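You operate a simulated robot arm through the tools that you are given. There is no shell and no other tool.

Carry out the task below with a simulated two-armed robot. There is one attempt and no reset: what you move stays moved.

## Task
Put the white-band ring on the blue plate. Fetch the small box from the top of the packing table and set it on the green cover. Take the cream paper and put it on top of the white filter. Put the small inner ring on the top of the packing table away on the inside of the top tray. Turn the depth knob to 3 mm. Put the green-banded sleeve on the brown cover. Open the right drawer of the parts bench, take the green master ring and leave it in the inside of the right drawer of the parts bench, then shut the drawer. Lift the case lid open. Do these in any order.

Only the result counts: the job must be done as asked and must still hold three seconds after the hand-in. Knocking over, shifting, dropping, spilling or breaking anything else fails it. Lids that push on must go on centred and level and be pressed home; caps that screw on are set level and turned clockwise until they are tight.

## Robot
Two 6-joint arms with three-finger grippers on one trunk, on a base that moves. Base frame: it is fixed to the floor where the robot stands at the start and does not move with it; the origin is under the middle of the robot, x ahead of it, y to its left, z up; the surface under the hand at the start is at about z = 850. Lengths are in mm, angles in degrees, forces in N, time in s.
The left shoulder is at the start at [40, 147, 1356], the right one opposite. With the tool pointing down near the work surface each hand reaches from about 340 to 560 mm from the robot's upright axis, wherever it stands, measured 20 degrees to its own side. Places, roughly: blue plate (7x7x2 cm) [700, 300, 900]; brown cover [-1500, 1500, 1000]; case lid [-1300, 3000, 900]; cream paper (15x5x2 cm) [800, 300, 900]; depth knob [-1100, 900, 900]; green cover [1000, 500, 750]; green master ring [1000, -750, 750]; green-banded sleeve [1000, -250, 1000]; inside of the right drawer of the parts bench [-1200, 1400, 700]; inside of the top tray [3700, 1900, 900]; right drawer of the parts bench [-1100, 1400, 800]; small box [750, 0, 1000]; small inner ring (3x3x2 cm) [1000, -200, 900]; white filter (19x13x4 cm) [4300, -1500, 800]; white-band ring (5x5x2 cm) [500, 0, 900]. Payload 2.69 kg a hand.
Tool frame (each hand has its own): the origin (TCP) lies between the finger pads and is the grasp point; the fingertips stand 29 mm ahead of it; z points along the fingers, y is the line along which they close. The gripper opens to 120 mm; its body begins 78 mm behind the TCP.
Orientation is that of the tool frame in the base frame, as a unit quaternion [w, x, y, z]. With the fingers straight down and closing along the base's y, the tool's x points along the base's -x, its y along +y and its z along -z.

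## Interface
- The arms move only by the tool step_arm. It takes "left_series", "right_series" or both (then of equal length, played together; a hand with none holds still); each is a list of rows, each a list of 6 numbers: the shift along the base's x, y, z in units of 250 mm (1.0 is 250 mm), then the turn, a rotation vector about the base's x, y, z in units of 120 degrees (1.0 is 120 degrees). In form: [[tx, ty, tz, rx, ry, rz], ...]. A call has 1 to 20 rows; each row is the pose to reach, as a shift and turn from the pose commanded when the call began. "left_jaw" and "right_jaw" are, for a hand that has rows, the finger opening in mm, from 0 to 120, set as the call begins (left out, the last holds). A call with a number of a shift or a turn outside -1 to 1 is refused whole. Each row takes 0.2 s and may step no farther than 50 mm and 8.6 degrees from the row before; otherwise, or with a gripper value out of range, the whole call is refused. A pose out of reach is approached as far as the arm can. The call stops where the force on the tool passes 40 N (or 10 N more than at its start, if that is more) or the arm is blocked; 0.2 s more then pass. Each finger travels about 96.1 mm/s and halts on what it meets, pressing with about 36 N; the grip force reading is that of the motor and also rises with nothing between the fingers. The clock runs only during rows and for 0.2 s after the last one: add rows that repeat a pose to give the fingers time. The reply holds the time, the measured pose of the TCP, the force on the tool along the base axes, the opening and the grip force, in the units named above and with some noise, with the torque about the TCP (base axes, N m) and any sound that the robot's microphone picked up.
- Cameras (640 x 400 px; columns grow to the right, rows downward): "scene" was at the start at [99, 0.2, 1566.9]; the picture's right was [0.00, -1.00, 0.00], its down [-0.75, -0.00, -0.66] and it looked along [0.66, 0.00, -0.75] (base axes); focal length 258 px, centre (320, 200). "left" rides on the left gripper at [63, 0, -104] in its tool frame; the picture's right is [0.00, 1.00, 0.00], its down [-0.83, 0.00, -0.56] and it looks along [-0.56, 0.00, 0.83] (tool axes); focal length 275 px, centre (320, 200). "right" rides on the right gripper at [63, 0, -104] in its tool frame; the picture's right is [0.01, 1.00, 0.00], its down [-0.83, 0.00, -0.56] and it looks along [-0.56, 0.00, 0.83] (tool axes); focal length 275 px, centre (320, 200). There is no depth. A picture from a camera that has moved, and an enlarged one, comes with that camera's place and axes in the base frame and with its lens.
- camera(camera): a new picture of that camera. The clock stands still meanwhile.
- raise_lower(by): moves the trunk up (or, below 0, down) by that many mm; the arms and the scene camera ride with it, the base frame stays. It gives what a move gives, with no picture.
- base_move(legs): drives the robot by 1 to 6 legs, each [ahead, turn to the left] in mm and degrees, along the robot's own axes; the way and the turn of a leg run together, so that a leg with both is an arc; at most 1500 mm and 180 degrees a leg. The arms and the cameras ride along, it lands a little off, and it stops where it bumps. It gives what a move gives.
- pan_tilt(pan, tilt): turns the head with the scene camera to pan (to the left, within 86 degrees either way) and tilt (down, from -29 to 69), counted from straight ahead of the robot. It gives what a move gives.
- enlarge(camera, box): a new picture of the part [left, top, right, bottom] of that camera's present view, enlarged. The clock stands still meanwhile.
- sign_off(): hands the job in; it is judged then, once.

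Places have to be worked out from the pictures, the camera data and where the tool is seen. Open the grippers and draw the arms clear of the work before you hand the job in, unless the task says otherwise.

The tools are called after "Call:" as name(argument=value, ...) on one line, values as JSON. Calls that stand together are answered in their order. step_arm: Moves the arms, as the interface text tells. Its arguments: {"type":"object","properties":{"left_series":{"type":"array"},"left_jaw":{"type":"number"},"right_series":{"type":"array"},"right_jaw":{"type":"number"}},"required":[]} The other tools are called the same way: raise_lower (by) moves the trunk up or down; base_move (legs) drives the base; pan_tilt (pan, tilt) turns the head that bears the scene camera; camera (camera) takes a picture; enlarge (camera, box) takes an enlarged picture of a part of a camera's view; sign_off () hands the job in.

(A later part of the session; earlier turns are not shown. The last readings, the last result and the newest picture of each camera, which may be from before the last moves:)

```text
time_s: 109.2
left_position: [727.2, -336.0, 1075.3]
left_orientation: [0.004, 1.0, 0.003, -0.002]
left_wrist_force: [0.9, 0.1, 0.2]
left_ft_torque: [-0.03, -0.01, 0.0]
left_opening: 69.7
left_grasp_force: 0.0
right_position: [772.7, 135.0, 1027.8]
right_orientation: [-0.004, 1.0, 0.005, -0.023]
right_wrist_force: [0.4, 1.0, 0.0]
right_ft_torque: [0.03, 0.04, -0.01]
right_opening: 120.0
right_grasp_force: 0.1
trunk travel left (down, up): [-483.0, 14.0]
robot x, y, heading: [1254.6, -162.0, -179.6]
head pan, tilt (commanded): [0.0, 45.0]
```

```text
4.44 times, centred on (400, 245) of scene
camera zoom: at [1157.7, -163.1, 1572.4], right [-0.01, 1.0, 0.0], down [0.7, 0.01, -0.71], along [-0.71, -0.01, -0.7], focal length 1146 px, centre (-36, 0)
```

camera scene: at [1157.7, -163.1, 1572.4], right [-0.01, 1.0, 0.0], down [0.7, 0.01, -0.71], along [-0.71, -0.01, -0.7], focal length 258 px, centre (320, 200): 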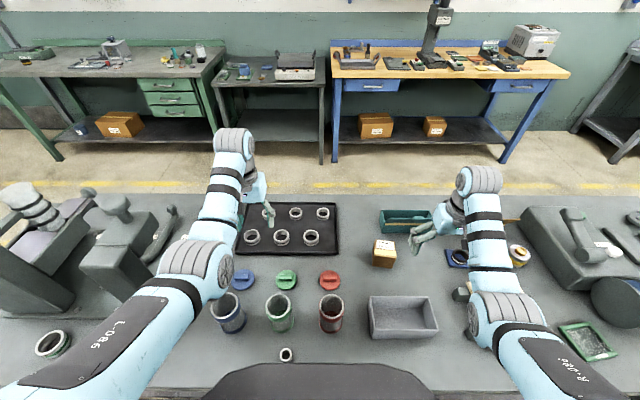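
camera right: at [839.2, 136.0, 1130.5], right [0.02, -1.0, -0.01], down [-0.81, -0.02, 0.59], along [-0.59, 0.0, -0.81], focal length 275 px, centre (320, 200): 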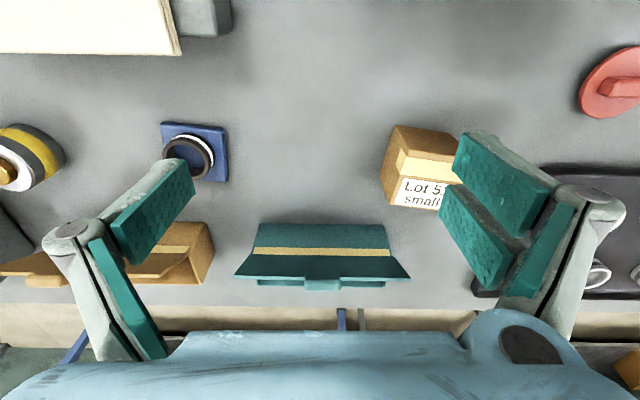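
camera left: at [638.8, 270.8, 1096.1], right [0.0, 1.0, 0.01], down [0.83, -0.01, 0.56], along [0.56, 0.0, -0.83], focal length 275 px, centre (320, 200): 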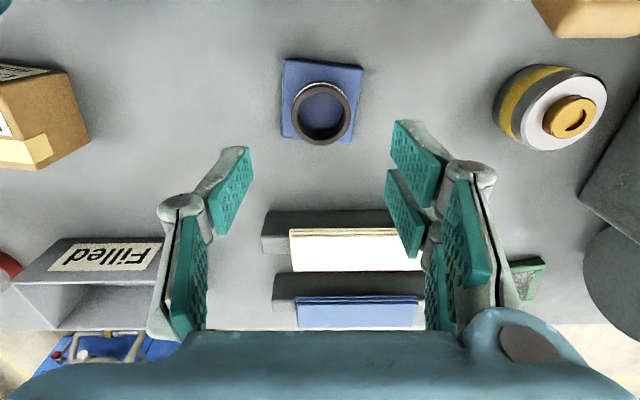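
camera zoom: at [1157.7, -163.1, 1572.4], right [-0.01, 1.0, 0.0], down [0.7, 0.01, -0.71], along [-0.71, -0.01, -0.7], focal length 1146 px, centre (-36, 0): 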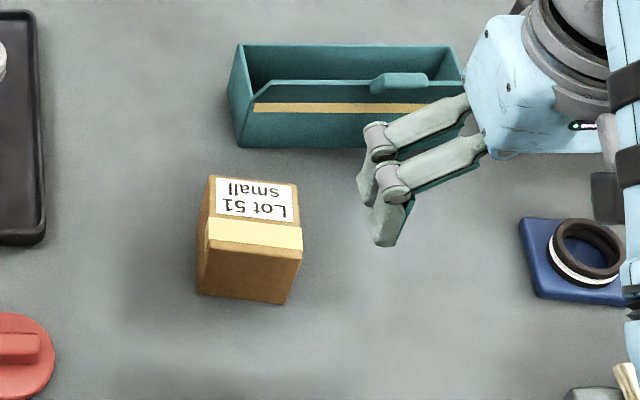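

The box's top centre is at about [699,30], z 916, turned about 9 degrees. I bring the right hand over it, level the tool and align its closing line with the box.

Call:
step_arm(right_series=[[-0.08, -0.11, 0, -0.001, -0.006, -0.02], [-0.16, -0.22, 0, -0.002, -0.012, -0.04], [-0.24, -0.33, 0, -0.003, -0.018, -0.06], [-0.295, -0.42, 0, -0.0038, -0.022, -0.08]], right_jaw=110)

Call:
raise_lower(by=-80)

Call:
camera(camera="right")

Call:
camera(camera="scene")

```text
time_s: 110.2
left_position: [722.7, -335.4, 1071.1]
left_orientation: [0.005, 1.0, 0.002, -0.001]
left_wrist_force: [-0.2, 0.0, -0.2]
left_ft_torque: [0.0, 0.01, 0.01]
left_opening: 70.2
left_grasp_force: 0.1
right_position: [693.8, 30.1, 1027.0]
right_orientation: [-0.001, 0.997, -0.078, 0.002]
right_wrist_force: [-0.1, -0.4, 0.3]
right_ft_torque: [0.02, -0.02, 0.04]
right_opening: 110.0
right_grasp_force: 0.0
trunk travel left (down, up): [-483.0, 14.0]
robot x, y, heading: [1251.6, -163.9, -179.6]
head pan, tilt (commanded): [0.0, 45.0]
```

```text
time_s: 111.3
left_position: [723.4, -336.3, 991.4]
left_orientation: [0.004, 1.0, 0.002, 0.0]
left_wrist_force: [-1.0, 0.5, -0.5]
left_ft_torque: [-0.01, 0.01, -0.02]
left_opening: 70.3
left_grasp_force: 0.1
right_position: [695.2, 30.0, 945.0]
right_orientation: [-0.002, 0.997, -0.079, 0.002]
right_wrist_force: [-0.4, -0.1, 0.0]
right_ft_torque: [-0.04, -0.01, 0.01]
right_opening: 110.0
right_grasp_force: 0.2
trunk travel left (down, up): [-403.0, 94.0]
robot x, y, heading: [1253.3, -163.4, -179.4]
head pan, tilt (commanded): [0.0, 45.0]
```

```text
taken
camera right: at [755.9, 20.4, 1050.7], right [-0.15, -0.99, 0.0], down [-0.82, 0.12, 0.55], along [-0.54, 0.09, -0.83], focal length 275 px, centre (320, 200)
```

right: 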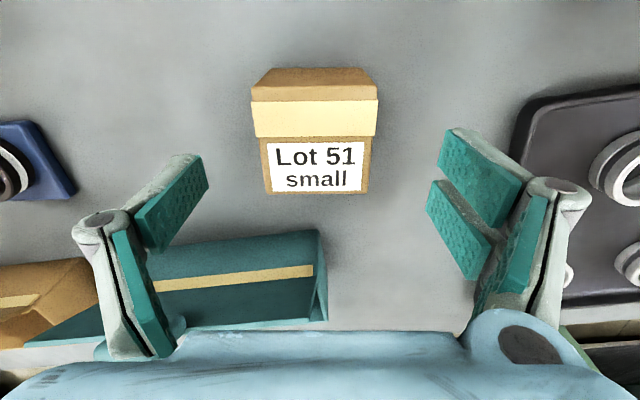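

```text
taken
camera scene: at [1152.4, -163.2, 1491.5], right [-0.01, 1.0, 0.0], down [0.71, 0.01, -0.71], along [-0.71, -0.01, -0.71], focal length 258 px, centre (320, 200)
```

scene: 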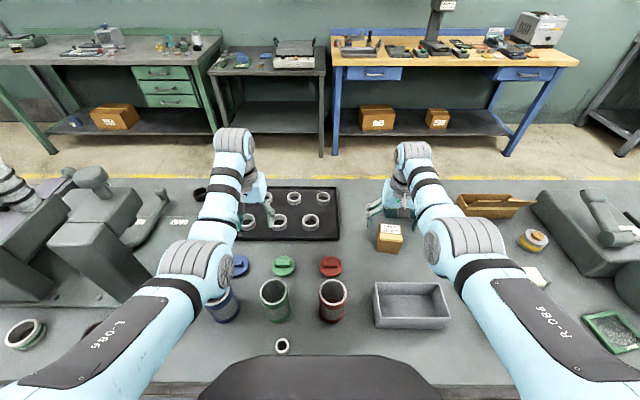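

The box is aligned with the hand; its centre is [699,32]. I lower to z about 888 with a small correction and then close.

Call:
step_arm(right_series=[[0.008, 0.004, -0.08, 0, 0, 0], [0.016, 0.008, -0.16, 0, 0, 0], [0.016, 0.008, -0.228, 0, 0, 0]])

Call:
step_arm(right_series=[[0, 0, 0, 0, 0, 0], [0, 0, 0, 0, 0, 0], [0, 0, 0, 0, 0, 0], [0, 0, 0, 0, 0, 0]], right_jaw=45)

Call:
camera(camera="right")

```text
time_s: 112.1
left_position: [723.9, -333.9, 992.5]
left_orientation: [0.005, 1.0, 0.002, 0.0]
left_wrist_force: [0.5, 0.4, 0.0]
left_ft_torque: [0.0, -0.01, 0.0]
left_opening: 69.9
left_grasp_force: 0.0
right_position: [706.9, 33.7, 890.7]
right_orientation: [-0.001, 0.997, -0.079, 0.003]
right_wrist_force: [0.2, -0.1, -0.3]
right_ft_torque: [0.0, -0.01, 0.0]
right_opening: 110.0
right_grasp_force: 0.0
right hand out of reach, approached as far as the arm can: row 3
trunk travel left (down, up): [-403.0, 94.0]
robot x, y, heading: [1254.9, -160.8, -179.5]
head pan, tilt (commanded): [0.0, 45.0]
```

```text
time_s: 113.1
left_position: [723.8, -335.8, 992.5]
left_orientation: [0.004, 1.0, 0.003, 0.0]
left_wrist_force: [-0.3, 0.1, -0.5]
left_ft_torque: [0.0, 0.04, 0.02]
left_opening: 70.2
left_grasp_force: 0.1
right_position: [706.3, 31.8, 890.6]
right_orientation: [-0.001, 0.997, -0.078, 0.003]
right_wrist_force: [-0.4, -0.5, 0.3]
right_ft_torque: [-0.17, 0.08, -0.01]
right_opening: 61.8
right_grasp_force: 36.2
trunk travel left (down, up): [-403.0, 94.0]
robot x, y, heading: [1255.8, -163.0, -179.7]
head pan, tilt (commanded): [0.0, 45.0]
```

```text
taken
camera right: at [767.5, 22.4, 996.1], right [-0.15, -0.99, 0.0], down [-0.82, 0.12, 0.55], along [-0.54, 0.09, -0.83], focal length 275 px, centre (320, 200)
```

right: 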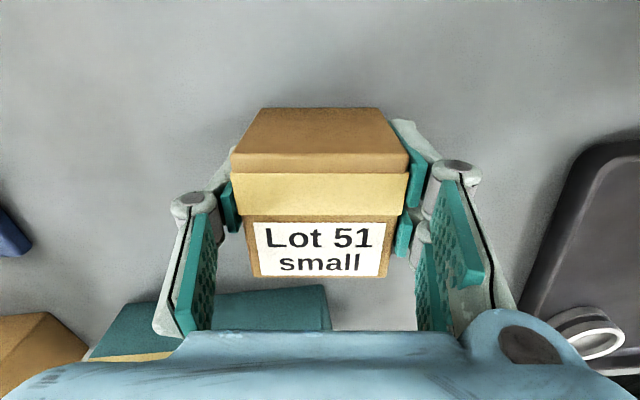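

The small box is gripped (61.8 mm, 36 N). I lift it with the trunk and the arm, then back off.

Call:
raise_lower(by=80)

Call:
step_arm(right_series=[[0, 0, 0.12, 0, 0, 0], [0, 0, 0.24, 0, 0, 0], [0, 0, 0.3, 0, 0, 0]])

Call:
base_move(legs=[[-200, 0], [0, -90], [480, 0], [0, 90]])

Call:
camera(camera="right")

Call:
camera(camera="scene")

```text
time_s: 114.3
left_position: [723.5, -335.4, 1073.8]
left_orientation: [0.005, 1.0, 0.002, 0.001]
left_wrist_force: [0.6, 0.5, -0.1]
left_ft_torque: [0.02, -0.01, 0.01]
left_opening: 70.2
left_grasp_force: 0.1
right_position: [706.9, 32.4, 970.2]
right_orientation: [-0.002, 0.997, -0.078, 0.003]
right_wrist_force: [0.4, -0.3, -4.4]
right_ft_torque: [-0.03, -0.04, 0.02]
right_opening: 61.5
right_grasp_force: 36.6
trunk travel left (down, up): [-483.0, 14.0]
robot x, y, heading: [1253.2, -165.2, -179.5]
head pan, tilt (commanded): [0.0, 45.0]
```

```text
time_s: 115.1
left_position: [722.9, -335.7, 1072.2]
left_orientation: [0.004, 1.0, 0.002, 0.0]
left_wrist_force: [0.2, -0.1, -0.4]
left_ft_torque: [0.01, -0.01, 0.0]
left_opening: 70.0
left_grasp_force: 0.0
right_position: [707.3, 34.1, 1045.1]
right_orientation: [-0.002, 0.997, -0.079, 0.004]
right_wrist_force: [0.1, 0.4, -3.4]
right_ft_torque: [-0.01, -0.03, 0.0]
right_opening: 61.6
right_grasp_force: 36.1
trunk travel left (down, up): [-483.0, 14.0]
robot x, y, heading: [1251.8, -164.1, -179.6]
head pan, tilt (commanded): [0.0, 45.0]
```

```text
time_s: 126.7
left_position: [923.5, 171.9, 1071.9]
left_orientation: [0.005, 1.0, -0.025, 0.0]
left_wrist_force: [0.0, 0.6, -0.8]
left_ft_torque: [-0.02, -0.01, 0.0]
left_opening: 70.1
left_grasp_force: 0.1
right_position: [926.0, 541.1, 1045.8]
right_orientation: [-0.001, 0.994, -0.105, 0.003]
right_wrist_force: [0.8, -0.7, -2.3]
right_ft_torque: [0.0, -0.01, 0.05]
right_opening: 61.5
right_grasp_force: 35.8
trunk travel left (down, up): [-483.0, 14.0]
robot x, y, heading: [1463.1, 317.3, 177.2]
head pan, tilt (commanded): [0.0, 45.0]
```

```text
taken
camera right: at [985.4, 527.4, 1150.6], right [-0.21, -0.98, 0.0], down [-0.82, 0.17, 0.55], along [-0.54, 0.12, -0.83], focal length 275 px, centre (320, 200)
```

right: 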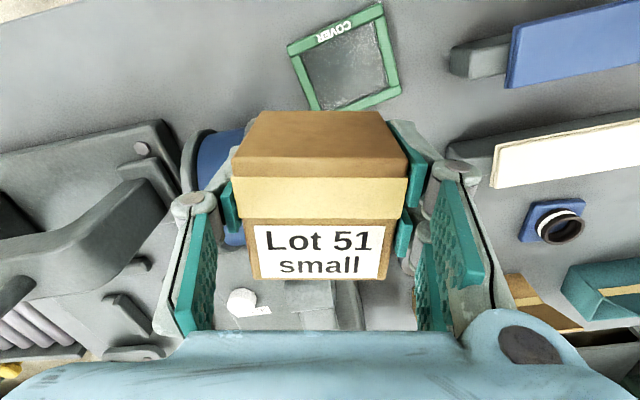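

```text
taken
camera scene: at [1358.9, 320.3, 1572.0], right [0.05, 1.0, 0.0], down [0.71, -0.03, -0.71], along [-0.71, 0.03, -0.71], focal length 258 px, centre (320, 200)
```

scene: 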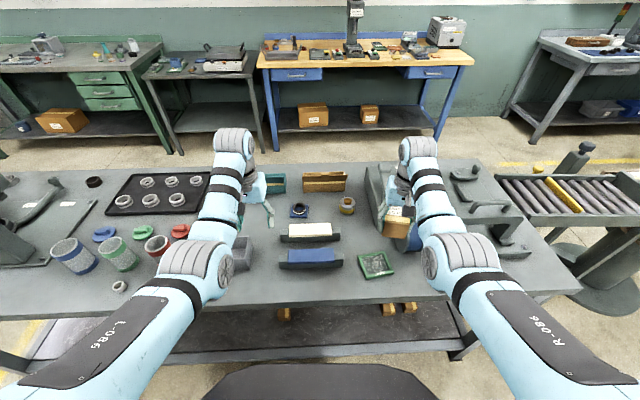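

The green frame carries the word COVER: it is the green cover, centred near [944,514]. I zoom in to judge its size and height.

Call:
enlarge(camera="right", box=[260, 0, 420, 120])

Call:
enlarge(camera="scene", box=[340, 230, 420, 290])

```text
3.33 times, centred on (340, 60) of right
camera zoom: at [985.4, 527.4, 1150.6], right [-0.21, -0.98, 0.0], down [-0.82, 0.17, 0.55], along [-0.54, 0.12, -0.83], focal length 918 px, centre (253, 667)
```

zoom: 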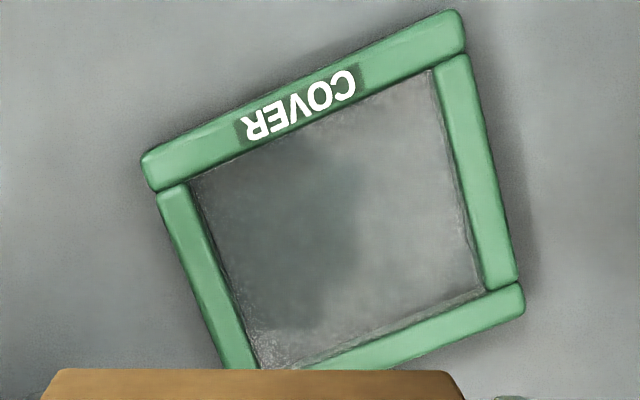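

```text
6.67 times, centred on (380, 260) of scene
camera zoom: at [1358.9, 320.3, 1572.0], right [0.05, 1.0, 0.0], down [0.71, -0.03, -0.71], along [-0.71, 0.03, -0.71], focal length 1719 px, centre (-80, -200)
```

zoom: 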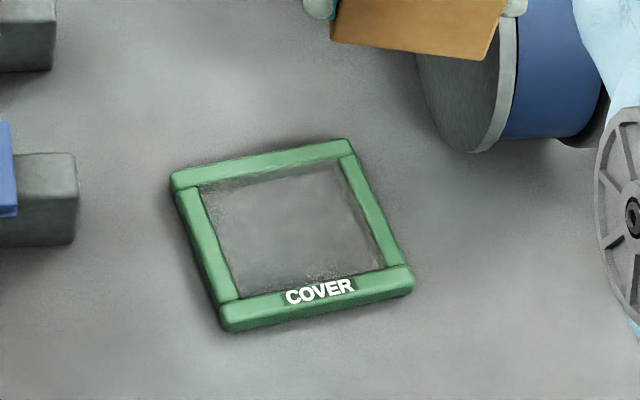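

The cover's frame is about 90x78 mm with an inside of about 71x59 mm, turned about +10 degrees, centre [941,511]. I move the box over it, turn it 22 degrees to match, and lower the trunk by 60.

Call:
step_arm(right_series=[[0.02, -0.03, 0, 0, 0, 0.062], [0.04, -0.07, 0, 0, 0, 0.124], [0.068, -0.12, 0, 0, 0, 0.184]])

Call:
raise_lower(by=-60)

Call:
step_arm(right_series=[[0, 0, -0.12, 0, 0, 0], [0, 0, -0.2, 0, 0, 0]])

Call:
camera(camera="right")

Call:
enlarge(camera="scene", box=[320, 200, 480, 320])

```text
time_s: 127.5
left_position: [922.9, 171.8, 1071.4]
left_orientation: [0.004, 1.0, -0.026, 0.0]
left_wrist_force: [0.2, 0.0, 0.3]
left_ft_torque: [-0.02, 0.01, -0.02]
left_opening: 69.7
left_grasp_force: 0.0
right_position: [940.3, 508.5, 1044.8]
right_orientation: [-0.002, 0.996, 0.089, 0.002]
right_wrist_force: [0.5, 0.3, -2.9]
right_ft_torque: [-0.01, -0.02, -0.02]
right_opening: 61.5
right_grasp_force: 36.5
trunk travel left (down, up): [-483.0, 14.0]
robot x, y, heading: [1459.9, 315.9, 177.5]
head pan, tilt (commanded): [0.0, 45.0]
```

```text
time_s: 128.5
left_position: [922.2, 170.9, 1012.2]
left_orientation: [0.005, 1.0, -0.025, 0.0]
left_wrist_force: [0.7, -0.1, -0.1]
left_ft_torque: [-0.02, 0.0, 0.0]
left_opening: 70.2
left_grasp_force: 0.1
right_position: [942.6, 511.0, 986.1]
right_orientation: [-0.001, 0.996, 0.087, 0.003]
right_wrist_force: [1.0, -0.2, -3.2]
right_ft_torque: [-0.05, -0.01, -0.01]
right_opening: 61.8
right_grasp_force: 35.9
trunk travel left (down, up): [-423.0, 74.0]
robot x, y, heading: [1460.9, 317.1, 177.3]
head pan, tilt (commanded): [0.0, 45.0]
```

```text
time_s: 129.1
left_position: [921.7, 171.4, 1012.5]
left_orientation: [0.005, 1.0, -0.025, 0.0]
left_wrist_force: [0.0, -0.4, 0.0]
left_ft_torque: [0.0, 0.0, 0.01]
left_opening: 70.0
left_grasp_force: 0.1
right_position: [940.9, 508.5, 934.4]
right_orientation: [-0.001, 0.996, 0.086, 0.002]
right_wrist_force: [0.1, -0.6, -3.6]
right_ft_torque: [-0.02, -0.04, 0.0]
right_opening: 61.7
right_grasp_force: 35.5
trunk travel left (down, up): [-423.0, 74.0]
robot x, y, heading: [1460.0, 315.3, 177.4]
head pan, tilt (commanded): [0.0, 45.0]
```

```text
taken
camera right: at [1002.0, 519.8, 1039.3], right [0.18, -0.98, 0.0], down [-0.82, -0.15, 0.55], along [-0.54, -0.1, -0.83], focal length 275 px, centre (320, 200)
```

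right: 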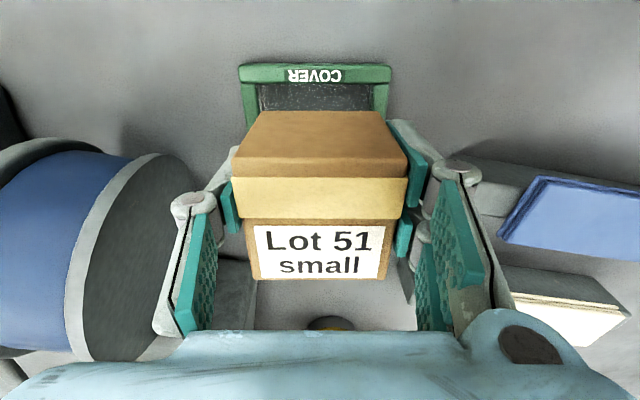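

```text
3.33 times, centred on (400, 260) of scene
camera zoom: at [1358.6, 320.0, 1512.0], right [0.05, 1.0, 0.0], down [0.71, -0.03, -0.71], along [-0.71, 0.03, -0.71], focal length 860 px, centre (53, 0)
```

zoom: 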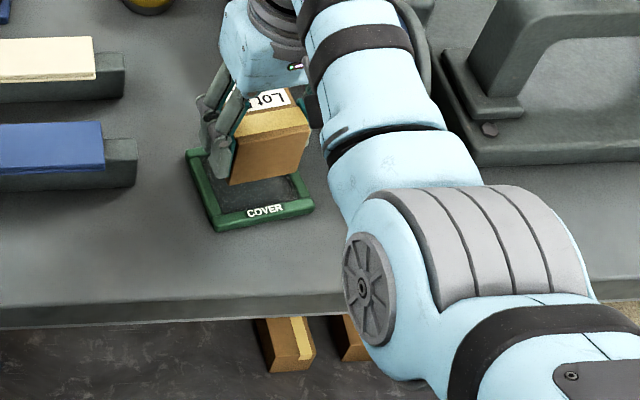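

The box and the cover are aligned in the wrist view. I lower with a small y correction, watching the force.

Call:
step_arm(right_series=[[0, 0.01, -0.06, 0, 0, 0], [0, 0.01, -0.09, 0, 0, 0], [0, 0.01, -0.105, 0, 0, 0], [0, 0.01, -0.12, 0, 0, 0]])

Call:
camera(camera="right")

```text
time_s: 130.1
left_position: [921.8, 172.7, 1012.2]
left_orientation: [0.004, 1.0, -0.025, 0.0]
left_wrist_force: [0.2, -0.1, 1.2]
left_ft_torque: [0.02, 0.03, 0.03]
left_opening: 70.0
left_grasp_force: 0.0
right_position: [940.5, 513.1, 905.9]
right_orientation: [-0.001, 0.996, 0.087, 0.003]
right_wrist_force: [-0.3, -0.5, -2.7]
right_ft_torque: [-0.02, -0.04, 0.01]
right_opening: 61.8
right_grasp_force: 36.2
trunk travel left (down, up): [-423.0, 74.0]
robot x, y, heading: [1461.9, 317.1, 177.5]
head pan, tilt (commanded): [0.0, 45.0]
```

```text
taken
camera right: at [1001.6, 523.5, 1011.0], right [0.18, -0.98, 0.0], down [-0.82, -0.15, 0.55], along [-0.54, -0.1, -0.83], focal length 275 px, centre (320, 200)
```

right: 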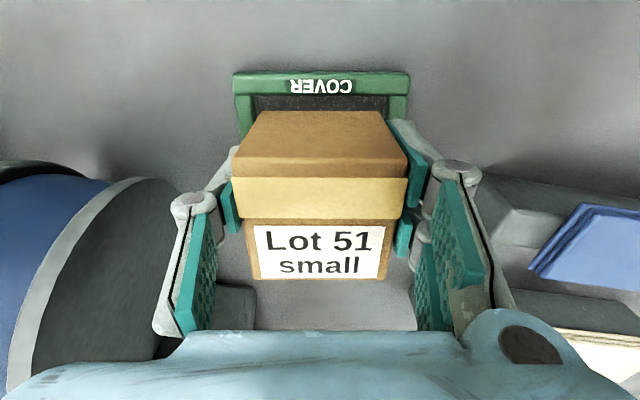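

The cover is centred under the box. I go down in small steps until contact.

Call:
step_arm(right_series=[[0, 0, -0.012, 0, 0, 0], [0, 0, -0.024, 0, 0, 0], [0, 0, -0.036, 0, 0, 0], [0, 0, -0.044, 0, 0, 0]])

```text
time_s: 131.1
left_position: [925.4, 171.9, 1013.4]
left_orientation: [0.005, 1.0, -0.025, -0.001]
left_wrist_force: [0.4, -1.1, 0.5]
left_ft_torque: [0.0, -0.03, 0.0]
left_opening: 69.8
left_grasp_force: 0.0
right_position: [943.7, 514.3, 897.0]
right_orientation: [-0.004, 0.996, 0.087, -0.001]
right_wrist_force: [-5.3, 2.2, 26.5]
right_ft_torque: [0.11, 0.1, -0.02]
right_opening: 61.6
right_grasp_force: 36.1
trunk travel left (down, up): [-423.0, 74.0]
robot x, y, heading: [1461.3, 314.7, 177.1]
head pan, tilt (commanded): [0.0, 45.0]
```

Contact at about 27 N. I ease up by 1.5 mm, then open slightly and rise.

Call:
step_arm(right_series=[[0, 0, 0.006, 0, 0, 0], [0, 0, 0.008, 0, 0, 0]])

Call:
step_arm(right_series=[[0, 0, 0, 0, 0, 0], [0, 0, 0, 0, 0, 0], [0, 0, 0, 0, 0, 0]], right_jaw=78)

Call:
camera(camera="right")

```text
time_s: 131.7
left_position: [924.5, 170.2, 1012.9]
left_orientation: [0.004, 1.0, -0.025, -0.001]
left_wrist_force: [0.2, 0.6, 0.2]
left_ft_torque: [-0.02, 0.01, 0.05]
left_opening: 69.5
left_grasp_force: 0.1
right_position: [943.6, 513.5, 895.3]
right_orientation: [-0.002, 0.996, 0.087, 0.002]
right_wrist_force: [-2.3, 0.3, 14.3]
right_ft_torque: [0.08, 0.56, 0.01]
right_opening: 61.8
right_grasp_force: 35.9
trunk travel left (down, up): [-423.0, 74.0]
robot x, y, heading: [1459.8, 318.7, 177.3]
head pan, tilt (commanded): [0.0, 45.0]
```

```text
time_s: 132.5
left_position: [922.7, 172.4, 1011.3]
left_orientation: [0.003, 1.0, -0.025, 0.0]
left_wrist_force: [-0.2, -0.9, 0.2]
left_ft_torque: [0.02, -0.01, -0.03]
left_opening: 70.0
left_grasp_force: 0.0
right_position: [942.3, 512.8, 895.3]
right_orientation: [-0.001, 0.996, 0.087, 0.002]
right_wrist_force: [-0.8, 0.2, 0.4]
right_ft_torque: [-0.01, -0.03, 0.01]
right_opening: 77.9
right_grasp_force: 0.2
trunk travel left (down, up): [-423.0, 74.0]
robot x, y, heading: [1457.2, 317.7, 177.4]
head pan, tilt (commanded): [0.0, 45.0]
```

```text
taken
camera right: at [1002.2, 523.4, 1001.2], right [0.18, -0.98, 0.0], down [-0.82, -0.15, 0.55], along [-0.54, -0.1, -0.83], focal length 275 px, centre (320, 200)
```

right: 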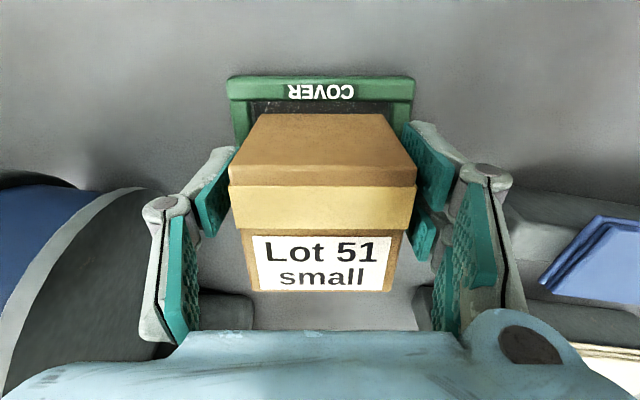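

The box stands free on the cover. I raise the hand straight up and check.

Call:
step_arm(right_series=[[0, 0, 0.06, 0, 0, 0], [0, 0, 0.2, 0, 0, 0], [0, 0, 0.36, 0, 0, 0]])

Call:
camera(camera="right")

Call:
enlarge(camera="scene", box=[240, 180, 440, 310])

```text
time_s: 133.3
left_position: [923.0, 172.0, 1011.6]
left_orientation: [0.004, 1.0, -0.026, 0.0]
left_wrist_force: [-0.6, -0.9, 0.2]
left_ft_torque: [-0.01, -0.02, -0.04]
left_opening: 69.7
left_grasp_force: 0.1
right_position: [944.4, 513.0, 986.7]
right_orientation: [-0.003, 0.996, 0.086, 0.002]
right_wrist_force: [-0.4, -0.5, 0.6]
right_ft_torque: [0.04, -0.01, -0.01]
right_opening: 78.3
right_grasp_force: 0.1
trunk travel left (down, up): [-423.0, 74.0]
robot x, y, heading: [1460.4, 315.0, 177.3]
head pan, tilt (commanded): [0.0, 45.0]
```

```text
taken
camera right: at [1004.5, 523.2, 1091.9], right [0.18, -0.98, 0.0], down [-0.82, -0.15, 0.55], along [-0.54, -0.1, -0.83], focal length 275 px, centre (320, 200)
```

right: 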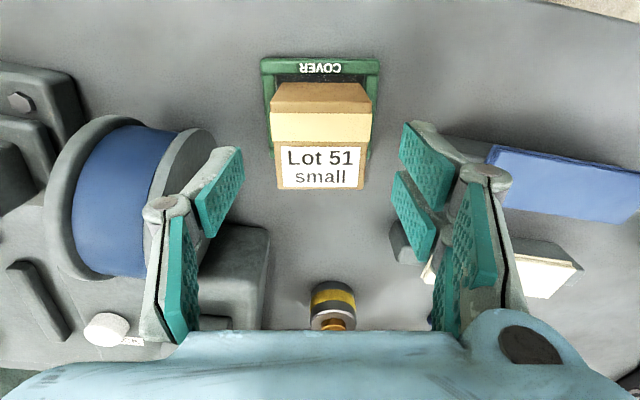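

```text
3.08 times, centred on (340, 245) of scene
camera zoom: at [1360.0, 319.3, 1512.1], right [0.05, 1.0, 0.0], down [0.71, -0.03, -0.71], along [-0.71, 0.03, -0.71], focal length 793 px, centre (258, 62)
```

zoom: 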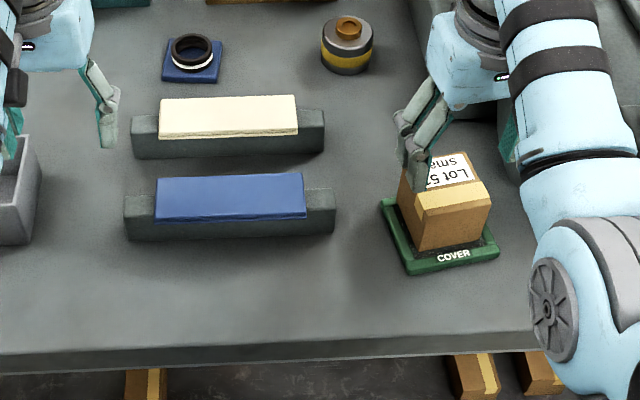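

The small box stands on the green cover. Next the cream paper: it lies on a narrow block near [823,312] with its top at about z=898. I raise the trunk, turn 22 degrees left and come closer for the right hand.

Call:
raise_lower(by=60)

Call:
base_move(legs=[[0, 22], [125, 0]])

Call:
camera(camera="right")

Call:
camera(camera="scene")

```text
time_s: 134.3
left_position: [922.8, 172.3, 1072.5]
left_orientation: [0.004, 1.0, -0.026, 0.0]
left_wrist_force: [-0.1, 0.0, 0.9]
left_ft_torque: [0.03, -0.02, 0.02]
left_opening: 69.9
left_grasp_force: 0.1
right_position: [943.5, 511.8, 1046.5]
right_orientation: [-0.002, 0.996, 0.087, 0.002]
right_wrist_force: [0.4, 0.0, -0.1]
right_ft_torque: [-0.03, 0.01, -0.01]
right_opening: 78.2
right_grasp_force: 0.0
trunk travel left (down, up): [-483.0, 14.0]
robot x, y, heading: [1461.0, 313.9, 177.6]
head pan, tilt (commanded): [0.0, 45.0]
```

```text
time_s: 136.8
left_position: [909.2, -56.9, 1077.9]
left_orientation: [0.005, 0.986, 0.165, -0.005]
left_wrist_force: [0.6, 0.1, -0.4]
left_ft_torque: [-0.01, 0.01, 0.03]
left_opening: 70.1
left_grasp_force: 0.1
right_position: [799.7, 267.9, 1052.8]
right_orientation: [-0.001, 0.962, 0.275, -0.004]
right_wrist_force: [0.0, 0.5, 0.3]
right_ft_torque: [0.03, 0.01, 0.01]
right_opening: 78.0
right_grasp_force: 0.0
trunk travel left (down, up): [-483.0, 14.0]
robot x, y, heading: [1341.6, 276.5, -160.3]
head pan, tilt (commanded): [0.0, 45.0]
```

```text
taken
camera right: at [853.5, 300.8, 1156.9], right [0.53, -0.85, -0.01], down [-0.7, -0.44, 0.56], along [-0.48, -0.3, -0.83], focal length 275 px, centre (320, 200)
```

right: 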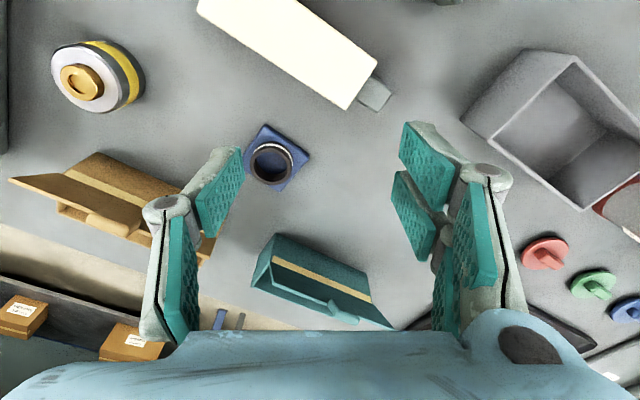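

```text
taken
camera scene: at [1262.9, 245.4, 1573.1], right [-0.33, 0.94, 0.0], down [0.66, 0.23, -0.71], along [-0.67, -0.24, -0.7], focal length 258 px, centre (320, 200)
```

scene: 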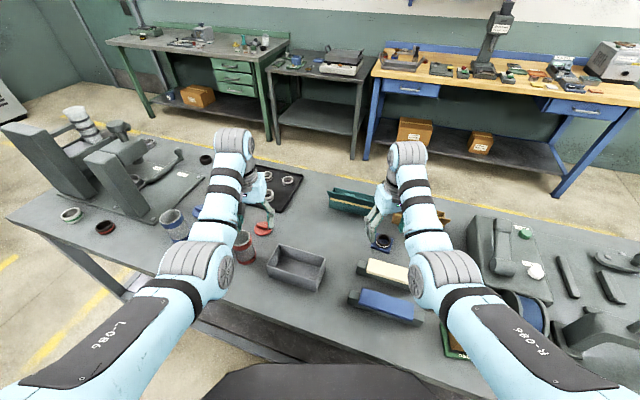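

The paper's centre is about [826,314], with its long side along y. I turn the right hand 58 degrees so the fingers close across its 5 cm width, and come over it.

Call:
step_arm(right_series=[[0.015, 0.026, -0.04, 0, 0, 0.069], [0.03, 0.052, -0.08, 0, 0, 0.138], [0.045, 0.08, -0.12, 0, 0, 0.207], [0.06, 0.105, -0.16, 0, 0, 0.276], [0.075, 0.13, -0.2, 0, 0, 0.345], [0.09, 0.155, -0.24, 0, 0, 0.414], [0.105, 0.184, -0.27, 0, 0, 0.484]], right_jaw=85)

Call:
camera(camera="right")

Call:
enlarge(camera="scene", box=[320, 200, 480, 320])

```text
time_s: 138.4
left_position: [897.2, -59.9, 1072.9]
left_orientation: [0.004, 0.986, 0.165, 0.0]
left_wrist_force: [0.1, 0.0, -0.2]
left_ft_torque: [-0.03, -0.01, -0.03]
left_opening: 70.2
left_grasp_force: 0.0
right_position: [816.5, 312.5, 979.0]
right_orientation: [-0.002, 0.707, 0.708, 0.001]
right_wrist_force: [-0.2, 0.2, 0.0]
right_ft_torque: [0.01, 0.01, 0.0]
right_opening: 85.0
right_grasp_force: 0.1
trunk travel left (down, up): [-483.0, 14.0]
robot x, y, heading: [1344.5, 274.8, -160.7]
head pan, tilt (commanded): [0.0, 45.0]
```

```text
taken
camera right: at [815.7, 372.8, 1083.9], right [1.0, 0.01, 0.0], down [0.01, -0.83, 0.55], along [0.0, -0.55, -0.83], focal length 275 px, centre (320, 200)
```

right: 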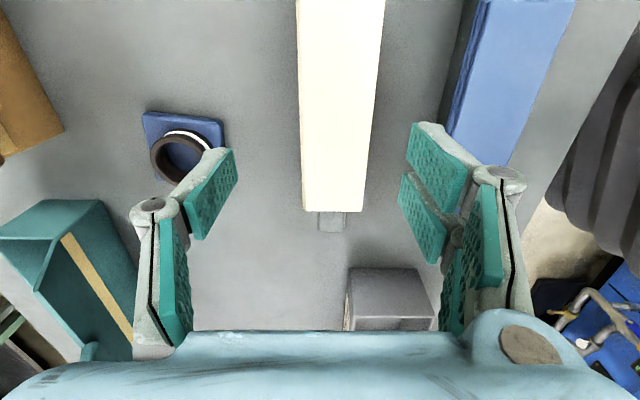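

```text
3.33 times, centred on (400, 260) of scene
camera zoom: at [1247.9, 240.6, 1572.0], right [-0.33, 0.94, 0.0], down [0.67, 0.23, -0.71], along [-0.67, -0.23, -0.71], focal length 860 px, centre (53, 0)
```

zoom: 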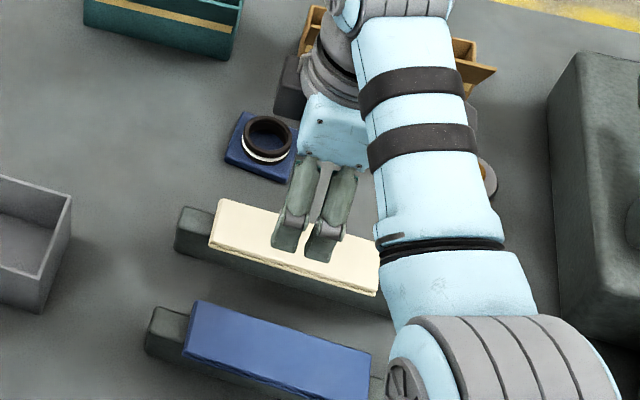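

The paper is centred at about [827,314] between the fingers' lines. I shift 10 mm and lower to z about 890, then close.

Call:
step_arm(right_series=[[0.042, 0.006, 0, 0, 0, 0], [0.042, 0.006, -0.12, 0, 0, 0], [0.042, 0.006, -0.24, 0, 0, 0], [0.042, 0.006, -0.356, 0, 0, 0]])

Call:
camera(camera="right")

Call:
enlarge(camera="scene", box=[320, 200, 480, 320])

```text
time_s: 139.4
left_position: [899.6, -59.0, 1074.0]
left_orientation: [0.005, 0.986, 0.165, 0.002]
left_wrist_force: [0.4, 0.2, 0.4]
left_ft_torque: [0.03, 0.01, 0.02]
left_opening: 70.1
left_grasp_force: 0.1
right_position: [828.9, 311.3, 886.5]
right_orientation: [-0.001, 0.707, 0.707, 0.001]
right_wrist_force: [0.7, 0.4, 0.6]
right_ft_torque: [0.02, -0.01, 0.0]
right_opening: 84.9
right_grasp_force: 0.1
trunk travel left (down, up): [-483.0, 14.0]
robot x, y, heading: [1340.0, 275.6, -160.7]
head pan, tilt (commanded): [0.0, 45.0]
```

```text
taken
camera right: at [827.0, 373.9, 992.8], right [1.0, 0.0, 0.0], down [0.0, -0.83, 0.55], along [0.0, -0.55, -0.83], focal length 275 px, centre (320, 200)
```

right: 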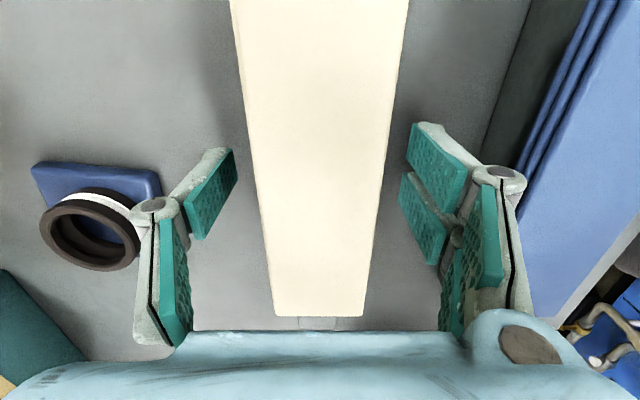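

```text
3.33 times, centred on (400, 260) of scene
camera zoom: at [1247.9, 240.3, 1572.0], right [-0.33, 0.94, 0.0], down [0.67, 0.23, -0.71], along [-0.67, -0.23, -0.71], focal length 860 px, centre (53, 0)
```

zoom: 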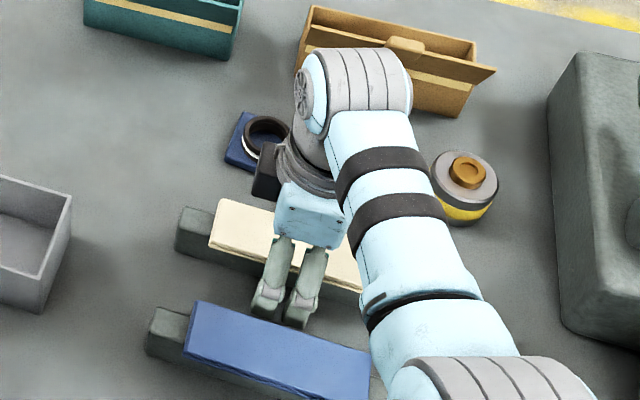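

The paper is centred between the fingers. I close on it.

Call:
step_arm(right_series=[[0, 0, 0, 0, 0, 0], [0, 0, 0, 0, 0, 0], [0, 0, 0, 0, 0, 0], [0, 0, 0, 0, 0, 0]], right_jaw=35)

Call:
camera(camera="right")

```text
time_s: 140.4
left_position: [897.4, -58.7, 1073.1]
left_orientation: [0.005, 0.986, 0.165, 0.0]
left_wrist_force: [0.0, 0.5, -0.1]
left_ft_torque: [-0.01, 0.01, 0.03]
left_opening: 69.9
left_grasp_force: 0.0
right_position: [828.0, 312.8, 888.8]
right_orientation: [-0.003, 0.707, 0.707, 0.0]
right_wrist_force: [-0.9, 0.1, -0.5]
right_ft_torque: [-0.01, 0.01, -0.02]
right_opening: 44.8
right_grasp_force: 35.5
trunk travel left (down, up): [-483.0, 14.0]
robot x, y, heading: [1344.0, 274.1, -160.8]
head pan, tilt (commanded): [0.0, 45.0]
```

```text
taken
camera right: at [827.1, 373.8, 993.2], right [1.0, 0.0, 0.0], down [0.01, -0.83, 0.55], along [0.0, -0.55, -0.83], focal length 275 px, centre (320, 200)
```

right: 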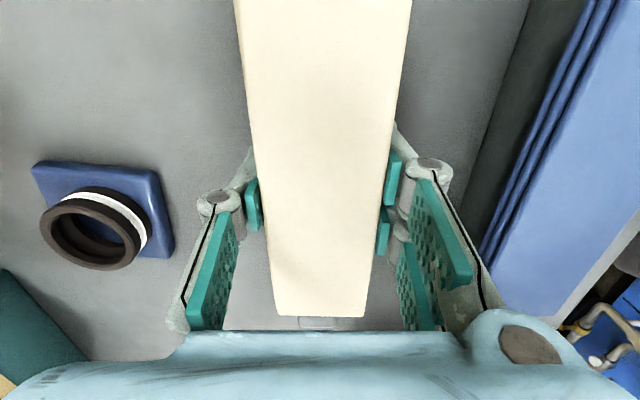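

The paper is gripped at 44.8 mm. I lift it gently and look.

Call:
step_arm(right_series=[[0, 0, 0.04, 0, 0, 0], [0, 0, 0.1, 0, 0, 0], [0, 0, 0.2, 0, 0, 0], [0, 0, 0.34, 0, 0, 0]])

Call:
camera(camera="right")

Call:
enlarge(camera="scene", box=[320, 200, 480, 320])

```text
time_s: 141.4
left_position: [898.9, -59.8, 1073.9]
left_orientation: [0.005, 0.986, 0.166, 0.0]
left_wrist_force: [0.3, 0.2, -0.1]
left_ft_torque: [0.04, -0.02, -0.01]
left_opening: 70.3
left_grasp_force: 0.1
right_position: [829.9, 313.4, 975.8]
right_orientation: [-0.001, 0.707, 0.707, 0.0]
right_wrist_force: [0.1, 0.3, -0.1]
right_ft_torque: [0.03, -0.01, -0.02]
right_opening: 44.7
right_grasp_force: 36.2
trunk travel left (down, up): [-483.0, 14.0]
robot x, y, heading: [1347.7, 275.8, -160.6]
head pan, tilt (commanded): [0.0, 45.0]
```

```text
taken
camera right: at [828.1, 374.9, 1081.0], right [1.0, 0.0, 0.0], down [0.01, -0.83, 0.55], along [0.0, -0.55, -0.83], focal length 275 px, centre (320, 200)
```

right: 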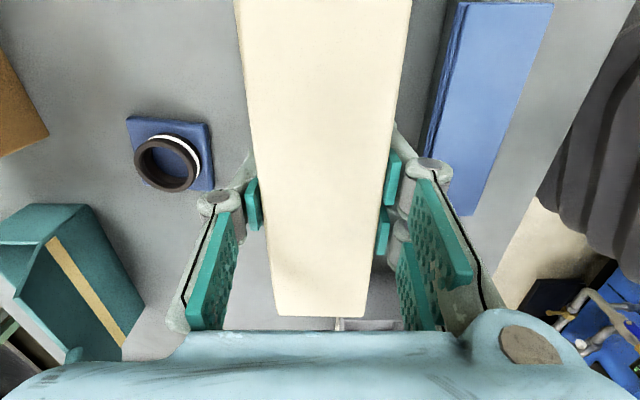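

```text
3.33 times, centred on (400, 260) of scene
camera zoom: at [1248.5, 240.2, 1572.1], right [-0.33, 0.94, 0.0], down [0.67, 0.23, -0.71], along [-0.67, -0.23, -0.71], focal length 860 px, centre (53, 0)
```

zoom: 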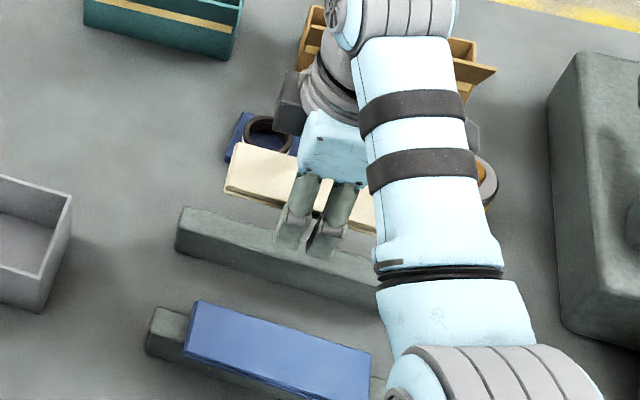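

The paper is held well. I back off and drive along the table to pick the small inner ring with the left hand.

Call:
base_move(legs=[[-150, 0], [0, 70], [385, 0], [0, -90]])

Call:
camera(camera="left")

Call:
camera(camera="scene")

```text
time_s: 151.7
left_position: [955.3, -225.3, 1072.0]
left_orientation: [0.004, 1.0, -0.006, -0.001]
left_wrist_force: [0.2, -0.5, -0.4]
left_ft_torque: [-0.02, -0.02, -0.03]
left_opening: 69.9
left_grasp_force: 0.0
right_position: [1016.0, 147.8, 975.3]
right_orientation: [-0.002, 0.818, 0.575, 0.0]
right_wrist_force: [-0.6, 0.4, -0.6]
right_ft_torque: [-0.02, 0.01, 0.0]
right_opening: 44.6
right_grasp_force: 36.1
trunk travel left (down, up): [-483.0, 14.0]
robot x, y, heading: [1486.9, -60.4, 179.5]
head pan, tilt (commanded): [0.0, 45.0]
```

```text
taken
camera left: at [1020.1, -225.3, 1176.7], right [-0.02, -1.0, 0.01], down [-0.83, 0.02, 0.56], along [-0.56, 0.0, -0.83], focal length 275 px, centre (320, 200)
```

left: 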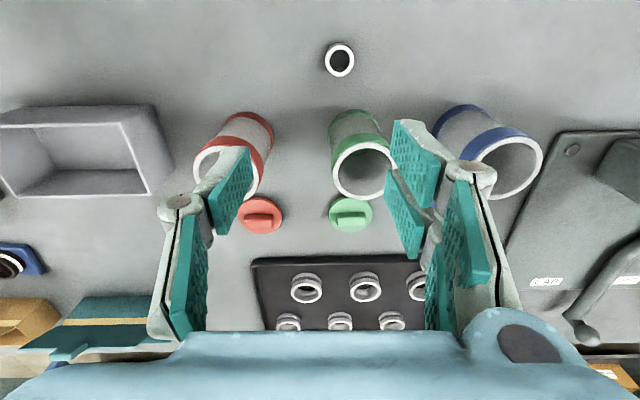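

```text
taken
camera scene: at [1385.5, -61.6, 1572.0], right [0.01, 1.0, 0.0], down [0.71, -0.01, -0.71], along [-0.71, 0.01, -0.71], focal length 258 px, centre (320, 200)
```

scene: 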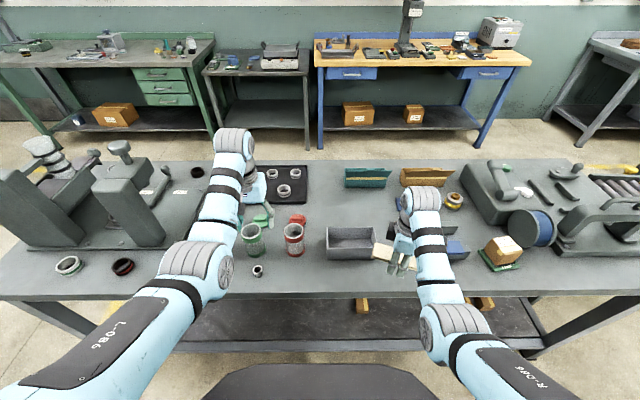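

The small inner ring shows at about [984,-247]. I lower the trunk by 40 and bring the left hand above it with the fingers at 60 mm.

Call:
raise_lower(by=-40)

Call:
step_arm(left_series=[[0.04, -0.03, -0.08, 0, 0, 0], [0.08, -0.06, -0.16, 0, 0, 0], [0.115, -0.087, -0.24, 0, 0, 0], [0.115, -0.087, -0.33, 0, 0, 0]], left_jaw=60)

Call:
camera(camera="left")

```text
time_s: 152.5
left_position: [956.1, -225.0, 1033.9]
left_orientation: [0.004, 1.0, -0.007, 0.0]
left_wrist_force: [0.3, 0.0, -0.2]
left_ft_torque: [0.02, 0.05, 0.0]
left_opening: 69.9
left_grasp_force: 0.0
right_position: [1016.5, 150.3, 934.6]
right_orientation: [-0.003, 0.819, 0.574, 0.001]
right_wrist_force: [-0.2, 0.4, 0.2]
right_ft_torque: [-0.01, 0.01, 0.02]
right_opening: 44.9
right_grasp_force: 36.6
trunk travel left (down, up): [-443.0, 54.0]
robot x, y, heading: [1485.8, -59.0, 179.5]
head pan, tilt (commanded): [0.0, 45.0]
```

```text
time_s: 153.5
left_position: [982.6, -246.5, 949.4]
left_orientation: [0.004, 1.0, -0.007, -0.001]
left_wrist_force: [0.6, 0.1, 0.2]
left_ft_torque: [0.0, 0.01, -0.01]
left_opening: 60.0
left_grasp_force: 0.1
right_position: [1015.0, 149.6, 934.9]
right_orientation: [-0.002, 0.819, 0.574, 0.0]
right_wrist_force: [-0.2, -1.2, -0.9]
right_ft_torque: [0.0, 0.02, 0.01]
right_opening: 44.8
right_grasp_force: 36.0
trunk travel left (down, up): [-443.0, 54.0]
robot x, y, heading: [1487.0, -62.1, 179.3]
head pan, tilt (commanded): [0.0, 45.0]
```

```text
taken
camera left: at [1048.4, -246.8, 1053.6], right [-0.02, -1.0, 0.01], down [-0.83, 0.02, 0.56], along [-0.56, 0.0, -0.83], focal length 275 px, centre (320, 200)
```

left: 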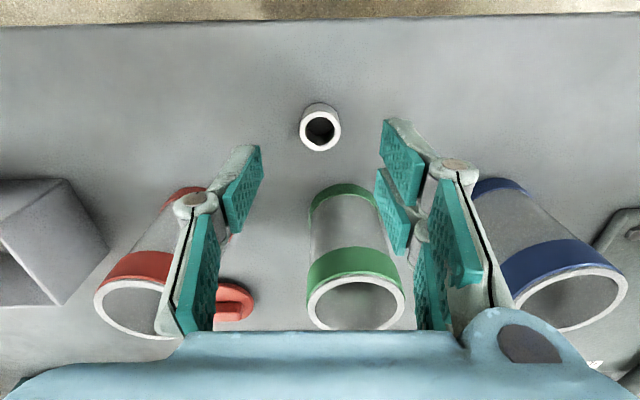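

The ring is right under the hand. I lower to z about 881 and close gently.

Call:
step_arm(left_series=[[0.002, -0.003, -0.12, 0, 0, 0], [0.002, -0.003, -0.22, 0, 0, 0], [0.002, -0.003, -0.272, 0, 0, 0]])

Call:
step_arm(left_series=[[0, 0, 0, 0, 0, 0], [0, 0, 0, 0, 0, 0], [0, 0, 0, 0, 0, 0], [0, 0, 0, 0, 0, 0]], left_jaw=15)

Call:
camera(camera="left")

```text
time_s: 154.3
left_position: [983.5, -246.9, 882.5]
left_orientation: [0.005, 1.0, -0.007, -0.001]
left_wrist_force: [-0.3, 0.1, 0.3]
left_ft_torque: [0.01, -0.06, 0.02]
left_opening: 60.0
left_grasp_force: 0.2
right_position: [1015.1, 149.8, 935.7]
right_orientation: [-0.002, 0.818, 0.575, 0.0]
right_wrist_force: [1.1, 0.5, -0.1]
right_ft_torque: [0.0, 0.0, -0.01]
right_opening: 44.7
right_grasp_force: 35.6
trunk travel left (down, up): [-443.0, 54.0]
robot x, y, heading: [1486.8, -59.8, 179.4]
head pan, tilt (commanded): [0.0, 45.0]
```

```text
time_s: 155.3
left_position: [984.6, -247.8, 882.9]
left_orientation: [0.004, 1.0, -0.007, 0.0]
left_wrist_force: [0.2, -0.4, -0.6]
left_ft_torque: [-0.01, -0.01, 0.0]
left_opening: 28.0
left_grasp_force: 36.5
right_position: [1015.6, 149.5, 935.9]
right_orientation: [-0.002, 0.818, 0.575, 0.0]
right_wrist_force: [0.2, 0.5, -0.4]
right_ft_torque: [0.0, 0.0, -0.01]
right_opening: 44.6
right_grasp_force: 35.7
trunk travel left (down, up): [-443.0, 54.0]
robot x, y, heading: [1488.5, -61.6, 179.6]
head pan, tilt (commanded): [0.0, 45.0]
```

```text
taken
camera left: at [1048.9, -247.4, 987.0], right [-0.02, -1.0, 0.01], down [-0.83, 0.02, 0.56], along [-0.56, 0.0, -0.83], focal length 275 px, centre (320, 200)
```

left: 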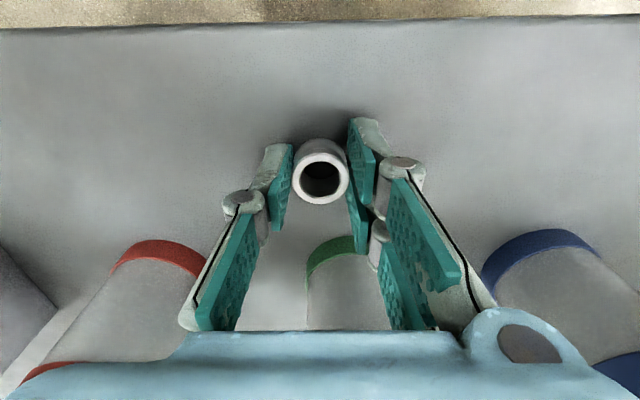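

The inner ring is gripped at 28 mm. I lift it, raise the trunk, and turn to face along +y so I can look at the far part of the hall.

Call:
step_arm(left_series=[[0, 0, 0.08, 0, 0, 0], [0, 0, 0.2, 0, 0, 0], [0, 0, 0.36, 0, 0, 0]])

Call:
raise_lower(by=40)

Call:
base_move(legs=[[-60, 0], [0, -90], [500, 0]])

Call:
pan_tilt(pan=-70, tilt=20)

Call:
camera(camera="scene")

Call:
camera(camera="left")

```text
time_s: 156.1
left_position: [984.7, -247.8, 973.5]
left_orientation: [0.005, 1.0, -0.008, 0.0]
left_wrist_force: [-0.9, -0.7, -0.1]
left_ft_torque: [-0.03, -0.01, 0.0]
left_opening: 28.0
left_grasp_force: 36.1
right_position: [1015.9, 149.2, 936.8]
right_orientation: [-0.003, 0.819, 0.574, 0.001]
right_wrist_force: [0.0, -0.4, -0.9]
right_ft_torque: [-0.02, 0.01, -0.02]
right_opening: 44.6
right_grasp_force: 36.2
trunk travel left (down, up): [-443.0, 54.0]
robot x, y, heading: [1486.8, -63.0, 179.4]
head pan, tilt (commanded): [0.0, 45.0]
```

```text
time_s: 156.9
left_position: [984.8, -248.6, 1012.9]
left_orientation: [0.004, 1.0, -0.007, 0.0]
left_wrist_force: [0.3, 0.2, -1.1]
left_ft_torque: [0.01, -0.01, -0.01]
left_opening: 27.8
left_grasp_force: 35.8
right_position: [1014.7, 148.7, 975.5]
right_orientation: [-0.003, 0.819, 0.574, 0.0]
right_wrist_force: [0.2, -0.9, 0.7]
right_ft_torque: [0.04, 0.01, -0.02]
right_opening: 44.6
right_grasp_force: 35.9
trunk travel left (down, up): [-483.0, 14.0]
robot x, y, heading: [1485.5, -61.4, 179.3]
head pan, tilt (commanded): [0.0, 45.0]
```

```text
time_s: 164.3
left_position: [1367.1, 936.9, 1012.8]
left_orientation: [-0.002, -0.701, 0.713, 0.003]
left_wrist_force: [0.3, -0.3, -1.6]
left_ft_torque: [0.0, -0.01, 0.01]
left_opening: 28.0
left_grasp_force: 36.4
right_position: [1765.1, 906.5, 977.0]
right_orientation: [-0.001, 0.985, -0.173, 0.002]
right_wrist_force: [-0.9, -0.4, 0.2]
right_ft_torque: [0.0, -0.03, 0.01]
right_opening: 44.7
right_grasp_force: 36.1
trunk travel left (down, up): [-483.0, 14.0]
robot x, y, heading: [1552.8, 438.7, 89.3]
head pan, tilt (commanded): [0.0, 45.0]
```

```text
time_s: 165.7
left_position: [1366.7, 940.1, 1011.7]
left_orientation: [-0.002, -0.702, 0.712, 0.003]
left_wrist_force: [0.5, -0.8, -0.8]
left_ft_torque: [0.01, 0.0, 0.01]
left_opening: 28.0
left_grasp_force: 36.5
right_position: [1764.5, 908.8, 975.5]
right_orientation: [-0.001, 0.985, -0.174, 0.002]
right_wrist_force: [0.0, 0.5, -0.2]
right_ft_torque: [0.02, 0.03, -0.01]
right_opening: 44.7
right_grasp_force: 36.1
trunk travel left (down, up): [-483.0, 14.0]
robot x, y, heading: [1553.4, 436.1, 89.2]
head pan, tilt (commanded): [-70.0, 20.0]
```

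```text
taken
camera scene: at [1640.9, 489.3, 1610.7], right [0.33, -0.94, 0.0], down [-0.32, -0.11, -0.94], along [0.89, 0.31, -0.34], focal length 258 px, centre (320, 200)
```

scene: 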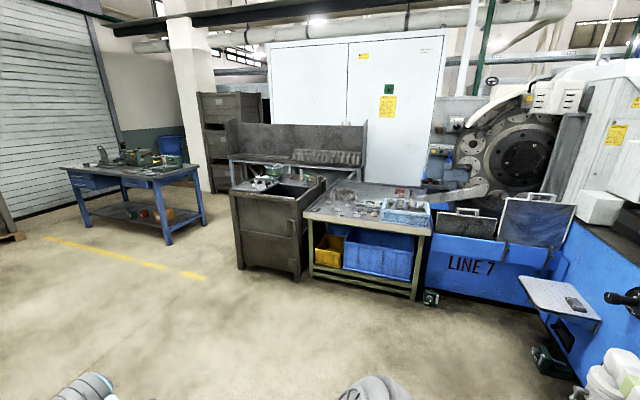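

```text
taken
camera left: at [1368.4, 877.1, 1116.4], right [-1.0, 0.02, 0.01], down [0.02, 0.83, 0.56], along [0.0, 0.56, -0.83], focal length 275 px, centre (320, 200)
```

left: 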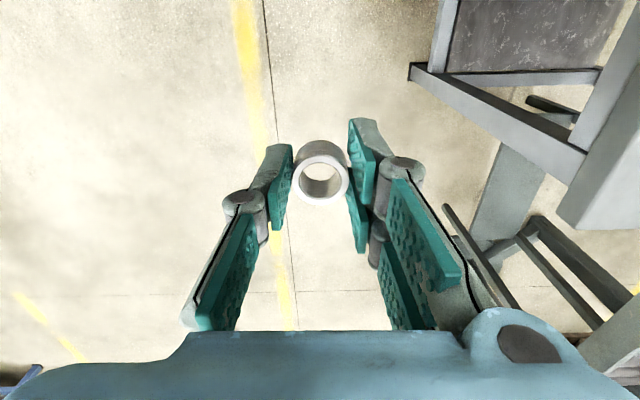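

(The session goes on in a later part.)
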